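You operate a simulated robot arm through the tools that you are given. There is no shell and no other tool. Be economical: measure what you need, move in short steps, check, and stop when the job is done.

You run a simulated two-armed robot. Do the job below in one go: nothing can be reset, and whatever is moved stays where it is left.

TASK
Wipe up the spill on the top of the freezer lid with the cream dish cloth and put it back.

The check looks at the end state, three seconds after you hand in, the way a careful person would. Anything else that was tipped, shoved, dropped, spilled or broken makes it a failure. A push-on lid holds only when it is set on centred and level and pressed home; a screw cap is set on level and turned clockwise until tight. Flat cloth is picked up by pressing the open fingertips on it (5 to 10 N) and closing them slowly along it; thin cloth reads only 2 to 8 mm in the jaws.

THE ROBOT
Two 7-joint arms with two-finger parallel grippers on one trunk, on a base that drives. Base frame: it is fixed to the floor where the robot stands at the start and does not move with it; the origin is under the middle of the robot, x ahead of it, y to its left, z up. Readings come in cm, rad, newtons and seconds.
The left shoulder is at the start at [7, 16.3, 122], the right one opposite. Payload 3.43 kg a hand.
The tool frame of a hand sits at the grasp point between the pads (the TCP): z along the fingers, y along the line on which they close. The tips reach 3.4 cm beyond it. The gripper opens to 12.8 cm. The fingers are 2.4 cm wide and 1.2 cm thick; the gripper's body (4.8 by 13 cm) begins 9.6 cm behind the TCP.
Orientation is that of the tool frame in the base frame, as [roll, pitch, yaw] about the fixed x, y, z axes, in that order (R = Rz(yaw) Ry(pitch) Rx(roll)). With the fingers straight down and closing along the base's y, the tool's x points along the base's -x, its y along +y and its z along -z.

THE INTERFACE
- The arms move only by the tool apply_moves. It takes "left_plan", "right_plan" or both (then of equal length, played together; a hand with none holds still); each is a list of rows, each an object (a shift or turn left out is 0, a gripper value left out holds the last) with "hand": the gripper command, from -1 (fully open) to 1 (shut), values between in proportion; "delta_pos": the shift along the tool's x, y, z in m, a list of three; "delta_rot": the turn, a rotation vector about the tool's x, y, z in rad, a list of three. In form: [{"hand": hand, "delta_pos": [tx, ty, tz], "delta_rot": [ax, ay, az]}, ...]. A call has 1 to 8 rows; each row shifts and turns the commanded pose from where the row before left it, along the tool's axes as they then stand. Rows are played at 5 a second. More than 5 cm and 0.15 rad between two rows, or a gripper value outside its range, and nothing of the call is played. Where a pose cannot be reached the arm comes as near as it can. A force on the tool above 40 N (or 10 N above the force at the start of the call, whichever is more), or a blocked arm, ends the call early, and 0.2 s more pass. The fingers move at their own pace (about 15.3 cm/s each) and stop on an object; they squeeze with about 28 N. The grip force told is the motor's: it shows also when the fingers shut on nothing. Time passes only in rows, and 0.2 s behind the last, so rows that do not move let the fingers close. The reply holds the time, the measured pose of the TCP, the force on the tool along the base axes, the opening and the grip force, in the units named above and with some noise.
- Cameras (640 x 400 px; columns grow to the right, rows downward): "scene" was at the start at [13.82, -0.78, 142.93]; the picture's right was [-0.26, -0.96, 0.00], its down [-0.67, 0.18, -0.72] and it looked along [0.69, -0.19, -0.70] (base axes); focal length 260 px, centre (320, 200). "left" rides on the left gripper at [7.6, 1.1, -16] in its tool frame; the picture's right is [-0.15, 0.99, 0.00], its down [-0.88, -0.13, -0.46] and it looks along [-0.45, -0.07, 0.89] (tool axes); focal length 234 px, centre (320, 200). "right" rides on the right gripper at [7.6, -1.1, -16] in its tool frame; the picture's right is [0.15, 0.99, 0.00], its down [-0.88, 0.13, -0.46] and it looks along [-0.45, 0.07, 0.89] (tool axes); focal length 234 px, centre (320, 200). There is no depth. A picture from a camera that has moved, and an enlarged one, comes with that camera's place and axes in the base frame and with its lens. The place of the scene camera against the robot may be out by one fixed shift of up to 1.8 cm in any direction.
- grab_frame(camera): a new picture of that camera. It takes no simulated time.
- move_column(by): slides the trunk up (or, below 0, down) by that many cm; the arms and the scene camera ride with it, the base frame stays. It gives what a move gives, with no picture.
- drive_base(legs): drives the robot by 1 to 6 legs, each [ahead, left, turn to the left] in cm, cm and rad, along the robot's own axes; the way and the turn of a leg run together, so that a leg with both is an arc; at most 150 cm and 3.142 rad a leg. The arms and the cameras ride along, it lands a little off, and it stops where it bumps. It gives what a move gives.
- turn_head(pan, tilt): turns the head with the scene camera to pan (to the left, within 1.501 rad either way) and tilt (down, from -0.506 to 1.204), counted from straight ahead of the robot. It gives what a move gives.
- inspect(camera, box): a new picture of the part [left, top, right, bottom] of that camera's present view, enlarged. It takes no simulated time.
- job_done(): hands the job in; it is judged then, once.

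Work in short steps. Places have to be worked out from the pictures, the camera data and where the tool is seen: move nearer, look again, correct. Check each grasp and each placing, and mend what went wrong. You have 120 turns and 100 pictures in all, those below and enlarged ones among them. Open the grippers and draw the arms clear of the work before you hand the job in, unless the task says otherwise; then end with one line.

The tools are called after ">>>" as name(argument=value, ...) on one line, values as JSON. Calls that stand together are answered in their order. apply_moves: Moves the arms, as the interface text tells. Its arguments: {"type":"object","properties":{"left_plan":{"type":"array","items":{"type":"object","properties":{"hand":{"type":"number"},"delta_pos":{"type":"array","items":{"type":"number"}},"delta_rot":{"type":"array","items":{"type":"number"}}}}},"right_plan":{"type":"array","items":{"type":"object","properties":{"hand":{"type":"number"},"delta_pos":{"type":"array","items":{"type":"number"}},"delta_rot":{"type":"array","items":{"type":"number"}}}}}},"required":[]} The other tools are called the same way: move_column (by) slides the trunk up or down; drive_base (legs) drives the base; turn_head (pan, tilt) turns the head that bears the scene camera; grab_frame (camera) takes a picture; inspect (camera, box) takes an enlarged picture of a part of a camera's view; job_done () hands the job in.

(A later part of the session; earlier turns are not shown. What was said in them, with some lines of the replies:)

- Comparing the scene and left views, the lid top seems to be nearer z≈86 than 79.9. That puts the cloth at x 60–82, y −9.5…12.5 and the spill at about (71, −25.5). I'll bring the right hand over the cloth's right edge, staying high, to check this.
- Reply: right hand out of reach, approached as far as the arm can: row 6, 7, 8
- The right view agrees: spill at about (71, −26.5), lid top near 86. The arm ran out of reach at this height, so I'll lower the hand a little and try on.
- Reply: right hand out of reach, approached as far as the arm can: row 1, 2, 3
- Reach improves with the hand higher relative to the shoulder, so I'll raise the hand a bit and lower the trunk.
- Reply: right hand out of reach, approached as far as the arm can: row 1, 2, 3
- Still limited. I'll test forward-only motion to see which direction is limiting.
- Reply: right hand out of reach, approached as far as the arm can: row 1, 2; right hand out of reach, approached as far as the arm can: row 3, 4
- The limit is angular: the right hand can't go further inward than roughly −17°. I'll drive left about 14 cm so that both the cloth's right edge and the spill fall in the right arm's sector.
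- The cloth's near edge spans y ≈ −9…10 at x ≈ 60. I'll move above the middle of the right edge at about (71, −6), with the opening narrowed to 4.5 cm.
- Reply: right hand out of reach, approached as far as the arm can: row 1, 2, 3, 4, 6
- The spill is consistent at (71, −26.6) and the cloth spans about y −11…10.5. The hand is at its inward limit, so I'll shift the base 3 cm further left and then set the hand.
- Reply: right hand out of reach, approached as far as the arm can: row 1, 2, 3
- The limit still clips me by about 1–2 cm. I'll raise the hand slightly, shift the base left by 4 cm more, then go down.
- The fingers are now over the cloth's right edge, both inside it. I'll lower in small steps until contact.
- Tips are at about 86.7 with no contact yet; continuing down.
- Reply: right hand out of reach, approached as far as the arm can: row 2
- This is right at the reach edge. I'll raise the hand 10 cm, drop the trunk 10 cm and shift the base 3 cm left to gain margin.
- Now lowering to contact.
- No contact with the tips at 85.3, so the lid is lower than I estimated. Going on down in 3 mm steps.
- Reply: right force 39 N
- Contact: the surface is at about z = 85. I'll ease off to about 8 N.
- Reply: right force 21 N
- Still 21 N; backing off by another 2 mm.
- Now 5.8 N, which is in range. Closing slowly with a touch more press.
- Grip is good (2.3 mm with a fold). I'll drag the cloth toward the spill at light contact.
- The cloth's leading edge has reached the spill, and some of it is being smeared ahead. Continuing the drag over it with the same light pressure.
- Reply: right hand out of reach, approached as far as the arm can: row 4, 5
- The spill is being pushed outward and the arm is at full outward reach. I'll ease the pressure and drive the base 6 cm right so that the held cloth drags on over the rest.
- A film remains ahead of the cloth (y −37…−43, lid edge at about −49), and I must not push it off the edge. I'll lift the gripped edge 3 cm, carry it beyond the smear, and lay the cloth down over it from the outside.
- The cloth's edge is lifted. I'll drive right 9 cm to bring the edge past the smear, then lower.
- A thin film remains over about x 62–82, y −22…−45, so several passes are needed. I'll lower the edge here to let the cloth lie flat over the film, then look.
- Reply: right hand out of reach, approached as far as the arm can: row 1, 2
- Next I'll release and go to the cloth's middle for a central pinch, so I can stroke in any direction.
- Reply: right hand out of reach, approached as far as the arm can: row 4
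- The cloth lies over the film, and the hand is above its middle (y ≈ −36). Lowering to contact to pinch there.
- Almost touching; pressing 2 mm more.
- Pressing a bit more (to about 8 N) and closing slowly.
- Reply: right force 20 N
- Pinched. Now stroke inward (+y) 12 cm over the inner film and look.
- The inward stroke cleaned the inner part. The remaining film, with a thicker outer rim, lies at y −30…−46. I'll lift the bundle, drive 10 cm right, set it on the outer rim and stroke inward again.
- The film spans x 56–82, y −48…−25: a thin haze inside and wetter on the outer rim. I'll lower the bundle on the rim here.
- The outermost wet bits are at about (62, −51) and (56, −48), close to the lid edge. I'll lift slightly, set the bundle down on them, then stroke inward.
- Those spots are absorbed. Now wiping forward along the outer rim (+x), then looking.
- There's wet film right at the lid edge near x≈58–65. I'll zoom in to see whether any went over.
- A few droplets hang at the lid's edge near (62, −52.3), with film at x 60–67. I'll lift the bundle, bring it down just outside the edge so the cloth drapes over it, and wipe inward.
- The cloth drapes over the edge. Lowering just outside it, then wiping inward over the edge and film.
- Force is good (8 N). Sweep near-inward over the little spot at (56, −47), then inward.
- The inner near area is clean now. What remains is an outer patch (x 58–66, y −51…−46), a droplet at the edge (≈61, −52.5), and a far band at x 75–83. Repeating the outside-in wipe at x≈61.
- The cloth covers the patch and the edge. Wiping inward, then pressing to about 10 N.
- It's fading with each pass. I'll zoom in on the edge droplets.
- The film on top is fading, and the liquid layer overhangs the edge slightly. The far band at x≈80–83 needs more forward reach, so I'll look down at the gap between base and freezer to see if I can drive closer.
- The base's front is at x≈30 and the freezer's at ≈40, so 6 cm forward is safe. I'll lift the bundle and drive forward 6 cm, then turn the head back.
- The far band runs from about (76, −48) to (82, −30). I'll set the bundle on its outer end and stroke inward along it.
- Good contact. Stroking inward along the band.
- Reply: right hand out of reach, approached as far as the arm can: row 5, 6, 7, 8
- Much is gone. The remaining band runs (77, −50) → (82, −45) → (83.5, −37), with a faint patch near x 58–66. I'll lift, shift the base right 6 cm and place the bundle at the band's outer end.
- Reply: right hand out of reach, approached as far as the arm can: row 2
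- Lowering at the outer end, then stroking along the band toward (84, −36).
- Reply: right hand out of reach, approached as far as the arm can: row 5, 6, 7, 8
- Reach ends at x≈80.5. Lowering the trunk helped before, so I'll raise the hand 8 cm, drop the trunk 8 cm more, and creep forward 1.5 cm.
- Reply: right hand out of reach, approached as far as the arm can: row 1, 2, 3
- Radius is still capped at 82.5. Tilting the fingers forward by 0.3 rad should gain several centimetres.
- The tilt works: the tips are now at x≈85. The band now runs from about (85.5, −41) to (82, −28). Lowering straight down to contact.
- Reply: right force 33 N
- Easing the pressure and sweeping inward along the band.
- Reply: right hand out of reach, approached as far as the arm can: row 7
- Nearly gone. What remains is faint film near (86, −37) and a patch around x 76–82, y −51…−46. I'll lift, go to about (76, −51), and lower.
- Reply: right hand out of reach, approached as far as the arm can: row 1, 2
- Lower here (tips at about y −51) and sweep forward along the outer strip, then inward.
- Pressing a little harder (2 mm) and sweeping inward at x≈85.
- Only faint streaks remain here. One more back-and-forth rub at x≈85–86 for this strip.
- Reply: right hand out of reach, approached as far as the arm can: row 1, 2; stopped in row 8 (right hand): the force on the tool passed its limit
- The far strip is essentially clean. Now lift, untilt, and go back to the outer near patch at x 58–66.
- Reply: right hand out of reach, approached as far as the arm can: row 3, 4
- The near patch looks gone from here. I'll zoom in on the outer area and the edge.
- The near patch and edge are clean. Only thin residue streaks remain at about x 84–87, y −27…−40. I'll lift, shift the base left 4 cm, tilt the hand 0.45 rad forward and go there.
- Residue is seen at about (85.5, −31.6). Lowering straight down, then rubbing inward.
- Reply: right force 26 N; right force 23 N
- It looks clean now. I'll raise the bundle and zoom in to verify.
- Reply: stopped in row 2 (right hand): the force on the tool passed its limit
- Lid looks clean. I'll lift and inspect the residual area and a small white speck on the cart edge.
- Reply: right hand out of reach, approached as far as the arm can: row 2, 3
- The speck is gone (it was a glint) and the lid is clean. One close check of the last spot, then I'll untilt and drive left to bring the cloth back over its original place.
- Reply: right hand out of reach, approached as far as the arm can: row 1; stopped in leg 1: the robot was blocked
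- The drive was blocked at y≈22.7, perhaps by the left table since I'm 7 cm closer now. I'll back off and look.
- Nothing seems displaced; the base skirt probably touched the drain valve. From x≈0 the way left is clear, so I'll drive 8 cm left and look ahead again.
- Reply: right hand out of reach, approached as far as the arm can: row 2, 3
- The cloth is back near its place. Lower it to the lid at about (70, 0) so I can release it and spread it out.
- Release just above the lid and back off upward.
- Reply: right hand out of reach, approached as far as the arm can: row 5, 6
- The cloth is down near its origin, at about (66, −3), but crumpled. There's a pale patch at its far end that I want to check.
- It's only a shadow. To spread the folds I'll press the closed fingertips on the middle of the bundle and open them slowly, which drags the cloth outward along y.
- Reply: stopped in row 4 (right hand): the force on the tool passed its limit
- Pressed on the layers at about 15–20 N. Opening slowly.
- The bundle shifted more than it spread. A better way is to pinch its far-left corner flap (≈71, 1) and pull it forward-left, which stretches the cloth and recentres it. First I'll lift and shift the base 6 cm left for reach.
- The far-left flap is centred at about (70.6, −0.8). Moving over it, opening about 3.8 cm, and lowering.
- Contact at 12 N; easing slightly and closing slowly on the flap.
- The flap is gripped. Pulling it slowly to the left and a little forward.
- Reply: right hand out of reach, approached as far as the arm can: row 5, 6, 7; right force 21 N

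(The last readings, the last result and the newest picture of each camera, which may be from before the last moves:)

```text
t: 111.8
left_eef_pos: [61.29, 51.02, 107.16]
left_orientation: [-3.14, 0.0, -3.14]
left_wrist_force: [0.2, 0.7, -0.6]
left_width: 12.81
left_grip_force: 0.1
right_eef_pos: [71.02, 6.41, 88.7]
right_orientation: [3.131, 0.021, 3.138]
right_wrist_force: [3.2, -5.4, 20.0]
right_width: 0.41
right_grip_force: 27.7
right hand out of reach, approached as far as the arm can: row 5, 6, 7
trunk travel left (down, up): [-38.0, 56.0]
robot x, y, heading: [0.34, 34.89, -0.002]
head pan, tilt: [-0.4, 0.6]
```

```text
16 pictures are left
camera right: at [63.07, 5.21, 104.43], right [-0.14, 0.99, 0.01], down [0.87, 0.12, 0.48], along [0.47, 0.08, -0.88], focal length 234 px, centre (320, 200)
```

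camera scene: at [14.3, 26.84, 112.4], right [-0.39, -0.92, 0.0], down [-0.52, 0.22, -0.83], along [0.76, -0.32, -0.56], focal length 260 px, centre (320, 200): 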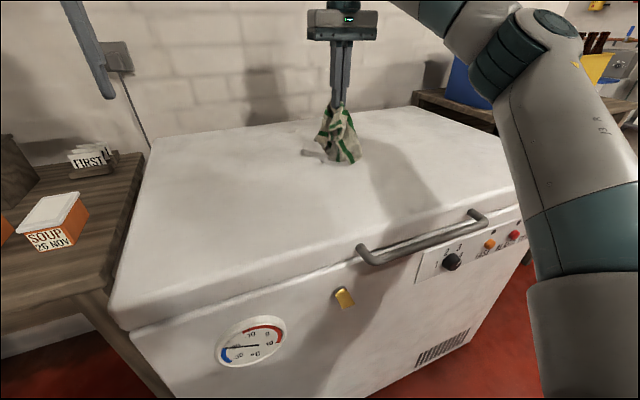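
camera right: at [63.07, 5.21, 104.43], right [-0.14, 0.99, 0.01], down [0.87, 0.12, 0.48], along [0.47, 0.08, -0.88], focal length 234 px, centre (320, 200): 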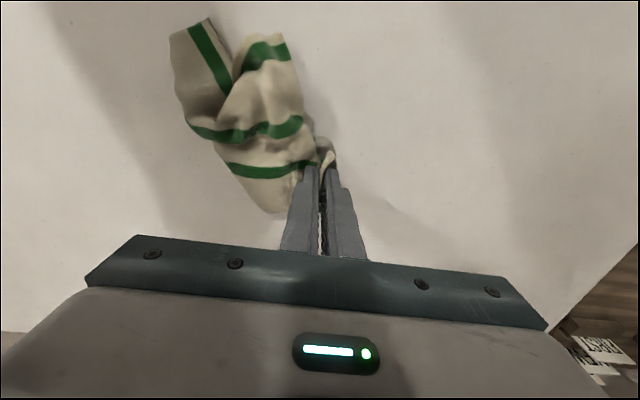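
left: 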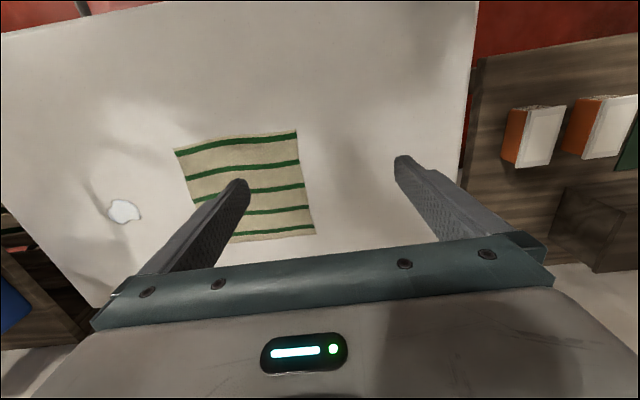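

The cloth is opening out and its centre is now at about (66, 1). I'll release, then pinch the near-right corner (≈62.5, −3.5) and pull it back-right.

>>> apply_moves(right_plan=[{"hand": 0.6, "delta_pos": [0, 0, -0.002]}, {"hand": 0.35}, {"delta_pos": [0, 0, -0.04]}, {"delta_pos": [0.03, -0.035, -0.01]}, {"delta_pos": [0.03, -0.035, 0]}, {"delta_pos": [0.025, -0.03, 0]}, {}])

>>> grab_frame(camera="right")

```text
t: 113.4
left_eef_pos: [61.42, 50.98, 106.94]
left_orientation: [-3.139, -0.003, -3.138]
left_wrist_force: [0.6, 0.0, -0.5]
left_width: 12.82
left_grip_force: 0.0
right_eef_pos: [62.06, -3.75, 92.12]
right_orientation: [3.131, 0.014, 3.14]
right_wrist_force: [0.9, 0.4, 0.3]
right_width: 4.13
right_grip_force: 0.1
right hand out of reach, approached as far as the arm can: row 3
trunk travel left (down, up): [-38.0, 56.0]
robot x, y, heading: [0.11, 35.3, 0.005]
head pan, tilt: [-0.4, 0.6]
```

```text
15 pictures are left
camera right: at [54.26, -4.96, 107.96], right [-0.14, 0.99, 0.01], down [0.87, 0.12, 0.47], along [0.46, 0.07, -0.88], focal length 234 px, centre (320, 200)
```

right: 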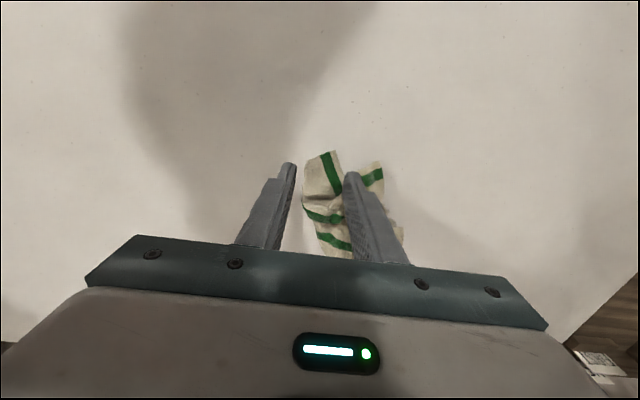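

The corner is between the fingers. Lowering and closing.

>>> apply_moves(right_plan=[{"delta_pos": [-0.01, 0, 0.02]}, {"delta_pos": [0, 0, 0.01]}, {"delta_pos": [0, 0, 0.005]}, {"delta_pos": [0, 0, 0.003]}, {}])

```text
t: 114.6
left_eef_pos: [61.4, 51.02, 107.08]
left_orientation: [-3.141, -0.001, -3.139]
left_wrist_force: [0.2, 0.1, 0.0]
left_width: 12.78
left_grip_force: 0.1
right_eef_pos: [63.06, -3.77, 88.48]
right_orientation: [3.132, 0.016, 3.14]
right_wrist_force: [2.2, -0.2, 10.9]
right_width: 4.09
right_grip_force: 0.0
trunk travel left (down, up): [-38.0, 56.0]
robot x, y, heading: [0.31, 34.95, 0.0]
head pan, tilt: [-0.4, 0.6]
```

>>> apply_moves(right_plan=[{"hand": 0.5}, {"hand": 0.62}, {"hand": 0.74}, {"hand": 0.86}, {"hand": 1.0}, {"hand": 1.0}, {"delta_pos": [0.0, 0, -0.002]}])

>>> apply_moves(right_plan=[{"delta_pos": [0.006, -0.01, 0]}, {"delta_pos": [0.006, -0.012, 0]}, {"delta_pos": [0.006, -0.012, 0]}, {"delta_pos": [0.006, -0.012, 0]}, {"delta_pos": [0.004, -0.012, 0]}, {}])

>>> grab_frame(camera="right")

>>> inspect(camera="scene", box=[240, 80, 480, 230])

```text
t: 116.2
left_eef_pos: [61.31, 51.02, 107.06]
left_orientation: [-3.137, 0.0, -3.139]
left_wrist_force: [-0.3, -0.4, 0.3]
left_width: 12.8
left_grip_force: 0.1
right_eef_pos: [62.97, -3.78, 88.43]
right_orientation: [3.131, 0.012, 3.139]
right_wrist_force: [0.8, 1.7, 9.6]
right_width: 0.37
right_grip_force: 27.9
trunk travel left (down, up): [-38.0, 56.0]
robot x, y, heading: [0.09, 34.8, 0.001]
head pan, tilt: [-0.4, 0.6]
```

```text
t: 117.6
left_eef_pos: [61.4, 50.97, 107.01]
left_orientation: [-3.139, -0.001, -3.139]
left_wrist_force: [0.1, -0.2, 0.3]
left_width: 12.79
left_grip_force: 0.1
right_eef_pos: [60.16, -9.66, 88.58]
right_orientation: [3.134, 0.015, 3.141]
right_wrist_force: [-0.2, 1.7, 7.4]
right_width: 0.37
right_grip_force: 28.2
trunk travel left (down, up): [-38.0, 56.0]
robot x, y, heading: [0.11, 34.81, -0.002]
head pan, tilt: [-0.4, 0.6]
```

```text
14 pictures are left
camera right: at [52.33, -10.72, 104.37], right [-0.14, 0.99, 0.01], down [0.87, 0.12, 0.47], along [0.46, 0.07, -0.88], focal length 234 px, centre (320, 200)
```

right: 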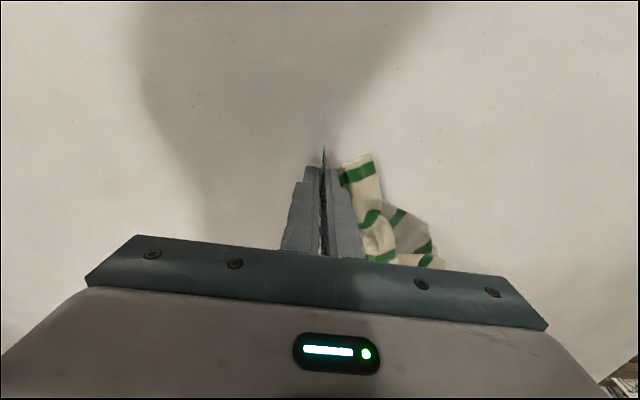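

```text
2.67 times, centred on (360, 155) of scene
camera zoom: at [14.26, 32.84, 112.41], right [-0.39, -0.92, 0.0], down [-0.52, 0.22, -0.83], along [0.76, -0.32, -0.56], focal length 694 px, centre (213, 320)
```

zoom: 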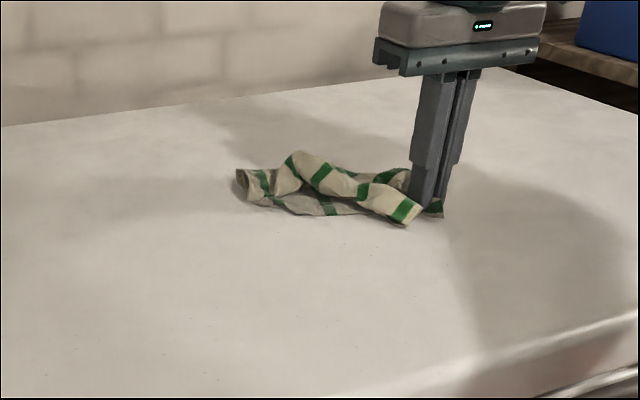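

Much better stretched. I'll release here and also open the near edge by pulling the second near corner (≈60, −6) leftward.

>>> apply_moves(right_plan=[{"hand": 0.7, "delta_pos": [0, 0, -0.001]}, {"hand": 0.5}, {"delta_pos": [0, 0, -0.04]}, {"delta_pos": [0.005, 0.035, -0.02]}, {}])

>>> grab_frame(camera="right")

```text
t: 118.8
left_eef_pos: [61.35, 50.73, 107.11]
left_orientation: [-3.141, -0.002, -3.139]
left_wrist_force: [0.5, -0.6, -0.1]
left_width: 12.82
left_grip_force: 0.1
right_eef_pos: [59.54, -6.35, 94.5]
right_orientation: [3.131, 0.015, 3.139]
right_wrist_force: [0.5, 0.2, 0.2]
right_width: 3.2
right_grip_force: 0.2
trunk travel left (down, up): [-38.0, 56.0]
robot x, y, heading: [0.02, 34.74, 0.005]
head pan, tilt: [-0.4, 0.6]
```

```text
12 pictures are left
camera right: at [51.78, -7.58, 110.27], right [-0.14, 0.99, 0.01], down [0.87, 0.12, 0.47], along [0.46, 0.08, -0.88], focal length 234 px, centre (320, 200)
```

right: 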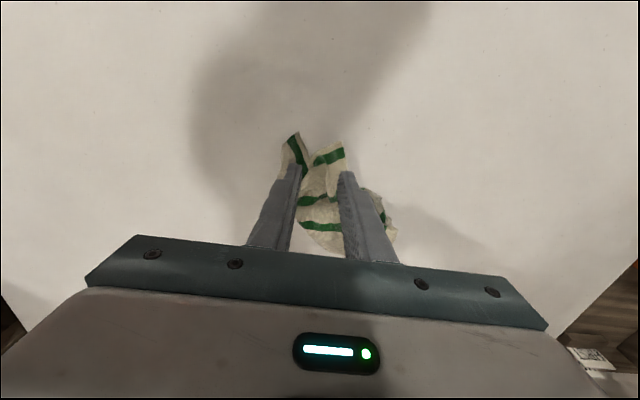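

The corner flap is at about (59.5, −5). Aligning, lowering and pinching.

>>> apply_moves(right_plan=[{"hand": 0.42, "delta_pos": [-0.008, 0.014, 0.03]}, {"delta_pos": [0, 0, 0.02]}, {"delta_pos": [0, 0, 0.007]}, {"delta_pos": [0, 0, 0.004]}, {}])

```text
t: 120.0
left_eef_pos: [61.42, 50.85, 107.02]
left_orientation: [-3.139, 0.0, -3.139]
left_wrist_force: [0.4, -0.7, -0.9]
left_width: 12.82
left_grip_force: 0.1
right_eef_pos: [60.5, -4.65, 88.66]
right_orientation: [3.132, 0.018, 3.141]
right_wrist_force: [1.9, -0.4, 10.2]
right_width: 3.73
right_grip_force: 0.8
trunk travel left (down, up): [-38.0, 56.0]
robot x, y, heading: [0.27, 35.07, 0.003]
head pan, tilt: [-0.4, 0.6]
```

>>> apply_moves(right_plan=[{"hand": 0.55}, {"hand": 0.68}, {"hand": 0.82}, {"hand": 1.0}, {"hand": 1.0}, {"delta_pos": [0, 0, -0.004]}])

>>> apply_moves(right_plan=[{"delta_pos": [0, 0.015, 0]}, {"delta_pos": [0, 0.015, 0]}, {"delta_pos": [-0.002, 0.015, 0]}, {"delta_pos": [-0.002, 0.015, 0]}, {"delta_pos": [-0.002, 0.015, 0]}, {}])

>>> inspect(camera="scene", box=[240, 80, 480, 230])

```text
t: 121.4
left_eef_pos: [61.45, 51.04, 106.99]
left_orientation: [-3.14, -0.002, -3.138]
left_wrist_force: [-0.4, 0.4, 0.3]
left_width: 12.8
left_grip_force: 0.1
right_eef_pos: [60.56, -4.79, 88.64]
right_orientation: [3.131, 0.011, 3.14]
right_wrist_force: [-0.1, 1.3, 2.5]
right_width: 0.34
right_grip_force: 28.2
trunk travel left (down, up): [-38.0, 56.0]
robot x, y, heading: [0.62, 34.55, -0.004]
head pan, tilt: [-0.4, 0.6]
```

```text
t: 122.8
left_eef_pos: [61.25, 50.84, 107.0]
left_orientation: [-3.14, -0.001, -3.139]
left_wrist_force: [0.4, -0.1, 0.6]
left_width: 12.77
left_grip_force: 0.0
right_eef_pos: [61.1, 2.69, 88.98]
right_orientation: [3.132, 0.015, 3.138]
right_wrist_force: [0.4, -0.3, 0.6]
right_width: 0.37
right_grip_force: 27.5
trunk travel left (down, up): [-38.0, 56.0]
robot x, y, heading: [0.12, 34.93, -0.004]
head pan, tilt: [-0.4, 0.6]
```

```text
2.67 times, centred on (360, 155) of scene
camera zoom: at [14.31, 32.72, 112.4], right [-0.39, -0.92, 0.0], down [-0.52, 0.22, -0.82], along [0.76, -0.32, -0.57], focal length 694 px, centre (213, 320)
```

zoom: 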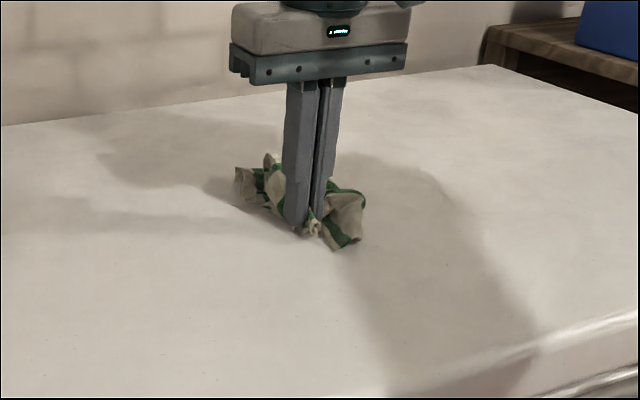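

That moved the whole cloth somewhat. Releasing, then lifting clear to look from above.

>>> apply_moves(right_plan=[{"hand": 0.7}, {"hand": 0.4}, {"hand": 0.2, "delta_pos": [0, 0, -0.04]}, {"delta_pos": [0.02, 0, -0.04]}, {"delta_pos": [0.02, -0.02, -0.02]}, {}])

>>> grab_frame(camera="right")

```text
t: 124.2
left_eef_pos: [61.43, 50.94, 107.02]
left_orientation: [-3.14, 0.0, -3.138]
left_wrist_force: [-0.2, -0.2, -0.3]
left_width: 12.81
left_grip_force: 0.1
right_eef_pos: [57.09, 0.56, 98.76]
right_orientation: [3.133, 0.015, 3.14]
right_wrist_force: [0.0, 0.7, -0.5]
right_width: 5.14
right_grip_force: 0.1
trunk travel left (down, up): [-38.0, 56.0]
robot x, y, heading: [0.23, 34.61, -0.003]
head pan, tilt: [-0.4, 0.6]
```

```text
10 pictures are left
camera right: at [49.22, -0.64, 114.65], right [-0.14, 0.99, 0.01], down [0.87, 0.12, 0.47], along [0.46, 0.07, -0.88], focal length 234 px, centre (320, 200)
```

right: 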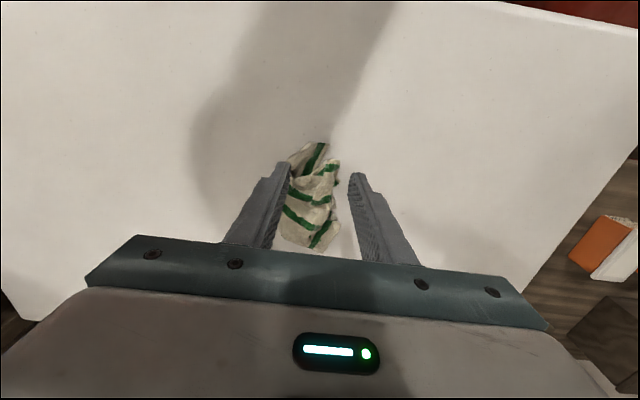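

The cloth is a strip from x 57 to 73, centred at about (65, 0.5). I'll pinch its far end (≈71, 1.5) and pull forward 5 cm to stretch and recentre it at the original x≈70. First I'll move the base 3 cm forward for reach.

>>> drive_base(legs=[[3, 0, 0]])

>>> apply_moves(right_plan=[{"hand": 0.35, "delta_pos": [-0.035, 0.003, 0]}, {"delta_pos": [-0.035, 0.003, 0]}, {"delta_pos": [-0.03, 0.003, 0.01]}, {"delta_pos": [-0.005, 0, 0.02]}, {}])

>>> grab_frame(camera="right")

```text
t: 125.0
left_eef_pos: [64.51, 51.05, 106.89]
left_orientation: [-3.141, -0.004, -3.138]
left_wrist_force: [-0.3, -0.2, 0.7]
left_width: 12.82
left_grip_force: 0.0
right_eef_pos: [60.16, 0.59, 98.75]
right_orientation: [3.132, 0.014, 3.14]
right_wrist_force: [0.1, -0.2, 0.3]
right_width: 5.1
right_grip_force: 0.0
trunk travel left (down, up): [-38.0, 56.0]
robot x, y, heading: [2.98, 34.94, -0.003]
head pan, tilt: [-0.4, 0.6]
```

```text
t: 126.2
left_eef_pos: [64.57, 50.94, 107.01]
left_orientation: [-3.14, -0.002, -3.139]
left_wrist_force: [-0.8, 0.6, -0.6]
left_width: 12.78
left_grip_force: 0.0
right_eef_pos: [70.57, 1.54, 95.85]
right_orientation: [3.131, 0.014, 3.139]
right_wrist_force: [-0.4, 0.5, 0.1]
right_width: 4.17
right_grip_force: 0.0
trunk travel left (down, up): [-38.0, 56.0]
robot x, y, heading: [3.31, 34.46, -0.001]
head pan, tilt: [-0.4, 0.6]
```

```text
9 pictures are left
camera right: at [62.81, 0.3, 111.67], right [-0.14, 0.99, 0.01], down [0.87, 0.12, 0.47], along [0.46, 0.07, -0.88], focal length 234 px, centre (320, 200)
```

right: 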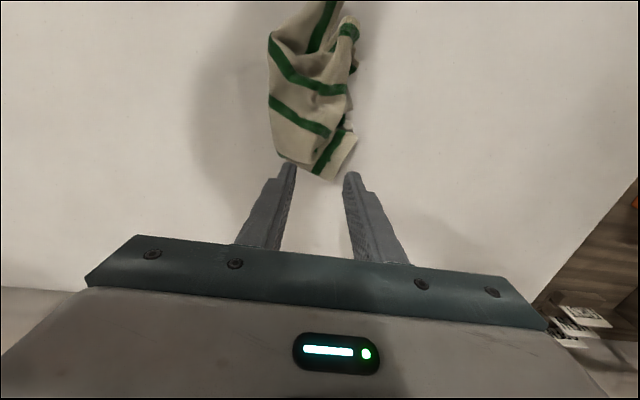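

The far end is between the fingers at about (71, 1.6). Lowering to contact.

>>> apply_moves(right_plan=[{"hand": 0.25, "delta_pos": [0.002, 0, 0.035]}, {"delta_pos": [0, 0, 0.023]}, {"delta_pos": [0, 0, 0.007]}, {"delta_pos": [0, 0, 0.005]}, {"delta_pos": [0, 0, 0.003]}])

```text
t: 127.4
left_eef_pos: [64.43, 51.0, 107.04]
left_orientation: [-3.14, -0.002, -3.138]
left_wrist_force: [-0.9, -0.9, 0.6]
left_width: 12.79
left_grip_force: 0.0
right_eef_pos: [70.48, 1.47, 88.6]
right_orientation: [3.133, 0.016, 3.139]
right_wrist_force: [-0.1, -0.3, 5.9]
right_width: 4.84
right_grip_force: 0.0
trunk travel left (down, up): [-38.0, 56.0]
robot x, y, heading: [3.4, 34.84, -0.007]
head pan, tilt: [-0.4, 0.6]
```

>>> apply_moves(right_plan=[{"hand": 0.4, "delta_pos": [0, 0, 0.0005]}, {"hand": 0.52}, {"hand": 0.64}, {"hand": 0.76}, {"hand": 0.9}, {"hand": 1.0}, {"hand": 1.0}, {"delta_pos": [0, 0, -0.004]}])

>>> apply_moves(right_plan=[{"delta_pos": [-0.012, -0.003, 0]}, {"delta_pos": [-0.012, -0.003, 0]}, {"delta_pos": [-0.012, -0.003, 0]}, {"delta_pos": [-0.012, -0.002, 0]}, {"delta_pos": [-0.012, -0.002, 0]}, {}])

>>> grab_frame(camera="right")

```text
t: 129.2
left_eef_pos: [64.44, 50.99, 106.95]
left_orientation: [-3.139, -0.002, -3.139]
left_wrist_force: [0.0, -0.3, 0.2]
left_width: 12.81
left_grip_force: 0.0
right_eef_pos: [70.44, 1.46, 88.86]
right_orientation: [3.134, 0.013, 3.138]
right_wrist_force: [-0.2, -0.6, 0.7]
right_width: 0.56
right_grip_force: 27.7
trunk travel left (down, up): [-38.0, 56.0]
robot x, y, heading: [3.17, 34.89, -0.0]
head pan, tilt: [-0.4, 0.6]
```

```text
t: 130.6
left_eef_pos: [64.29, 50.99, 107.03]
left_orientation: [-3.141, -0.001, -3.138]
left_wrist_force: [-0.3, 0.3, 0.4]
left_width: 12.81
left_grip_force: 0.1
right_eef_pos: [76.42, 0.2, 89.17]
right_orientation: [3.131, 0.015, 3.138]
right_wrist_force: [0.8, 0.3, 0.2]
right_width: 0.56
right_grip_force: 28.0
trunk travel left (down, up): [-38.0, 56.0]
robot x, y, heading: [3.44, 34.83, -0.004]
head pan, tilt: [-0.4, 0.6]
```

```text
8 pictures are left
camera right: at [68.52, -1.01, 104.97], right [-0.14, 0.99, 0.01], down [0.87, 0.12, 0.47], along [0.46, 0.07, -0.88], focal length 234 px, centre (320, 200)
```

right: 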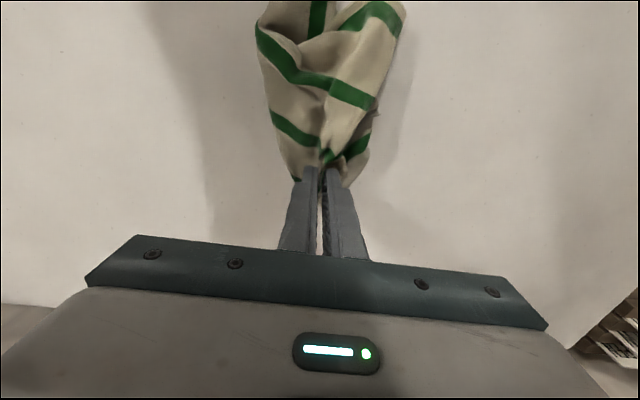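

The cloth has opened more and is centred at about (69, 0). Releasing and drawing the hand up and back.

>>> apply_moves(right_plan=[{"hand": 0.7, "delta_pos": [0, 0, 0.002]}, {"hand": 0.4}, {"hand": 0.0}, {"delta_pos": [0, 0, -0.04]}, {"delta_pos": [0.02, 0, -0.04]}, {"delta_pos": [0.03, -0.03, -0.02]}, {"delta_pos": [0.03, -0.03, 0]}, {"delta_pos": [0.03, -0.03, 0]}])

>>> apply_moves(right_plan=[{"delta_pos": [0.03, -0.035, -0.01]}, {"delta_pos": [0.03, -0.035, -0.01]}, {"delta_pos": [0.03, -0.035, -0.01]}, {"delta_pos": [0.02, -0.035, -0.01]}, {}])

>>> grab_frame(camera="scene")

>>> grab_frame(camera="right")

```text
t: 132.4
left_eef_pos: [64.28, 51.03, 107.12]
left_orientation: [-3.139, 0.0, -3.139]
left_wrist_force: [0.6, 0.6, 0.5]
left_width: 12.81
left_grip_force: 0.0
right_eef_pos: [64.57, -8.77, 98.16]
right_orientation: [3.133, 0.015, 3.141]
right_wrist_force: [0.6, -0.3, 0.2]
right_width: 6.39
right_grip_force: 0.0
right hand out of reach, approached as far as the arm can: row 4
trunk travel left (down, up): [-38.0, 56.0]
robot x, y, heading: [3.31, 34.91, 0.005]
head pan, tilt: [-0.4, 0.6]
```

```text
t: 133.6
left_eef_pos: [64.47, 51.14, 107.03]
left_orientation: [-3.139, -0.001, -3.137]
left_wrist_force: [-0.2, 0.2, 0.0]
left_width: 12.8
left_grip_force: 0.0
right_eef_pos: [53.42, -22.95, 101.91]
right_orientation: [3.133, 0.015, 3.139]
right_wrist_force: [0.0, 0.8, 0.6]
right_width: 6.38
right_grip_force: 0.1
trunk travel left (down, up): [-38.0, 56.0]
robot x, y, heading: [3.34, 34.53, -0.0]
head pan, tilt: [-0.4, 0.6]
```

```text
7 pictures are left
camera scene: at [17.32, 32.87, 112.41], right [-0.39, -0.92, 0.0], down [-0.52, 0.22, -0.83], along [0.76, -0.32, -0.56], focal length 260 px, centre (320, 200)
```

scene: 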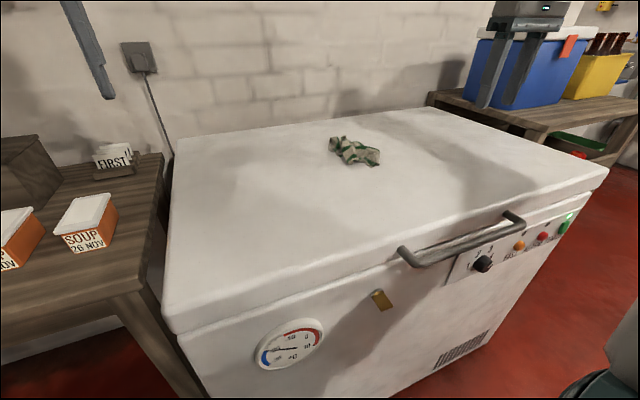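

```text
6 pictures are left
camera right: at [45.53, -24.1, 117.71], right [-0.14, 0.99, 0.01], down [0.87, 0.12, 0.47], along [0.46, 0.07, -0.88], focal length 234 px, centre (320, 200)
```

right: 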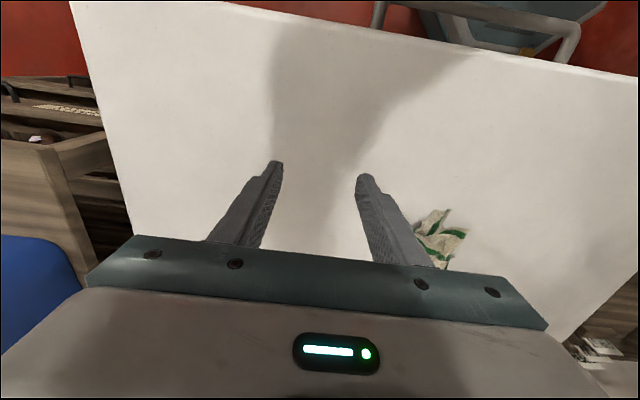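

The cloth lies back near its original place. I'll open the gripper fully and do one last zoom over the spill area.

>>> apply_moves(right_plan=[{"hand": -1, "delta_pos": [0.02, -0.02, -0.03]}, {"delta_pos": [0, 0, -0.03]}, {}])

>>> inspect(camera="scene", box=[310, 95, 550, 245])

```text
t: 134.4
left_eef_pos: [64.4, 50.8, 107.1]
left_orientation: [-3.14, -0.002, -3.138]
left_wrist_force: [0.3, 0.7, -0.3]
left_width: 12.79
left_grip_force: 0.0
right_eef_pos: [50.82, -22.7, 106.09]
right_orientation: [3.131, 0.017, 3.136]
right_wrist_force: [0.8, -1.0, -0.1]
right_width: 12.8
right_grip_force: 0.0
right hand out of reach, approached as far as the arm can: row 1, 2
trunk travel left (down, up): [-38.0, 56.0]
robot x, y, heading: [3.36, 34.84, -0.006]
head pan, tilt: [-0.4, 0.6]
```

```text
2.67 times, centred on (430, 170) of scene
camera zoom: at [17.34, 32.65, 112.39], right [-0.39, -0.92, 0.0], down [-0.52, 0.22, -0.82], along [0.76, -0.32, -0.57], focal length 694 px, centre (27, 280)
```

zoom: 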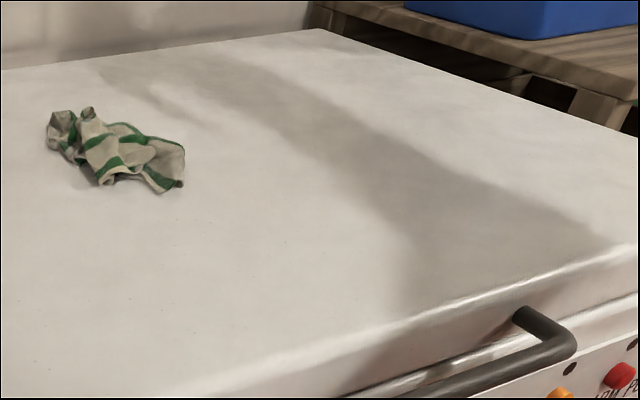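

The lid shows no spill, the cloth rests near its original spot, and both arms are clear with the grippers open. Handing in.

>>> job_done()

```text
The job is handed in.
```

The spill is wiped off the freezer lid and the cream dish cloth is back within a couple of centimetres of its original spot, but it lies crumpled rather than flat as it was. While wiping, some liquid reached the lid's right edge; I wiped the edge clean and could see none on the cart beside it. The base also bumped something on the left, probably the freezer's drain valve, and nothing looked displaced.
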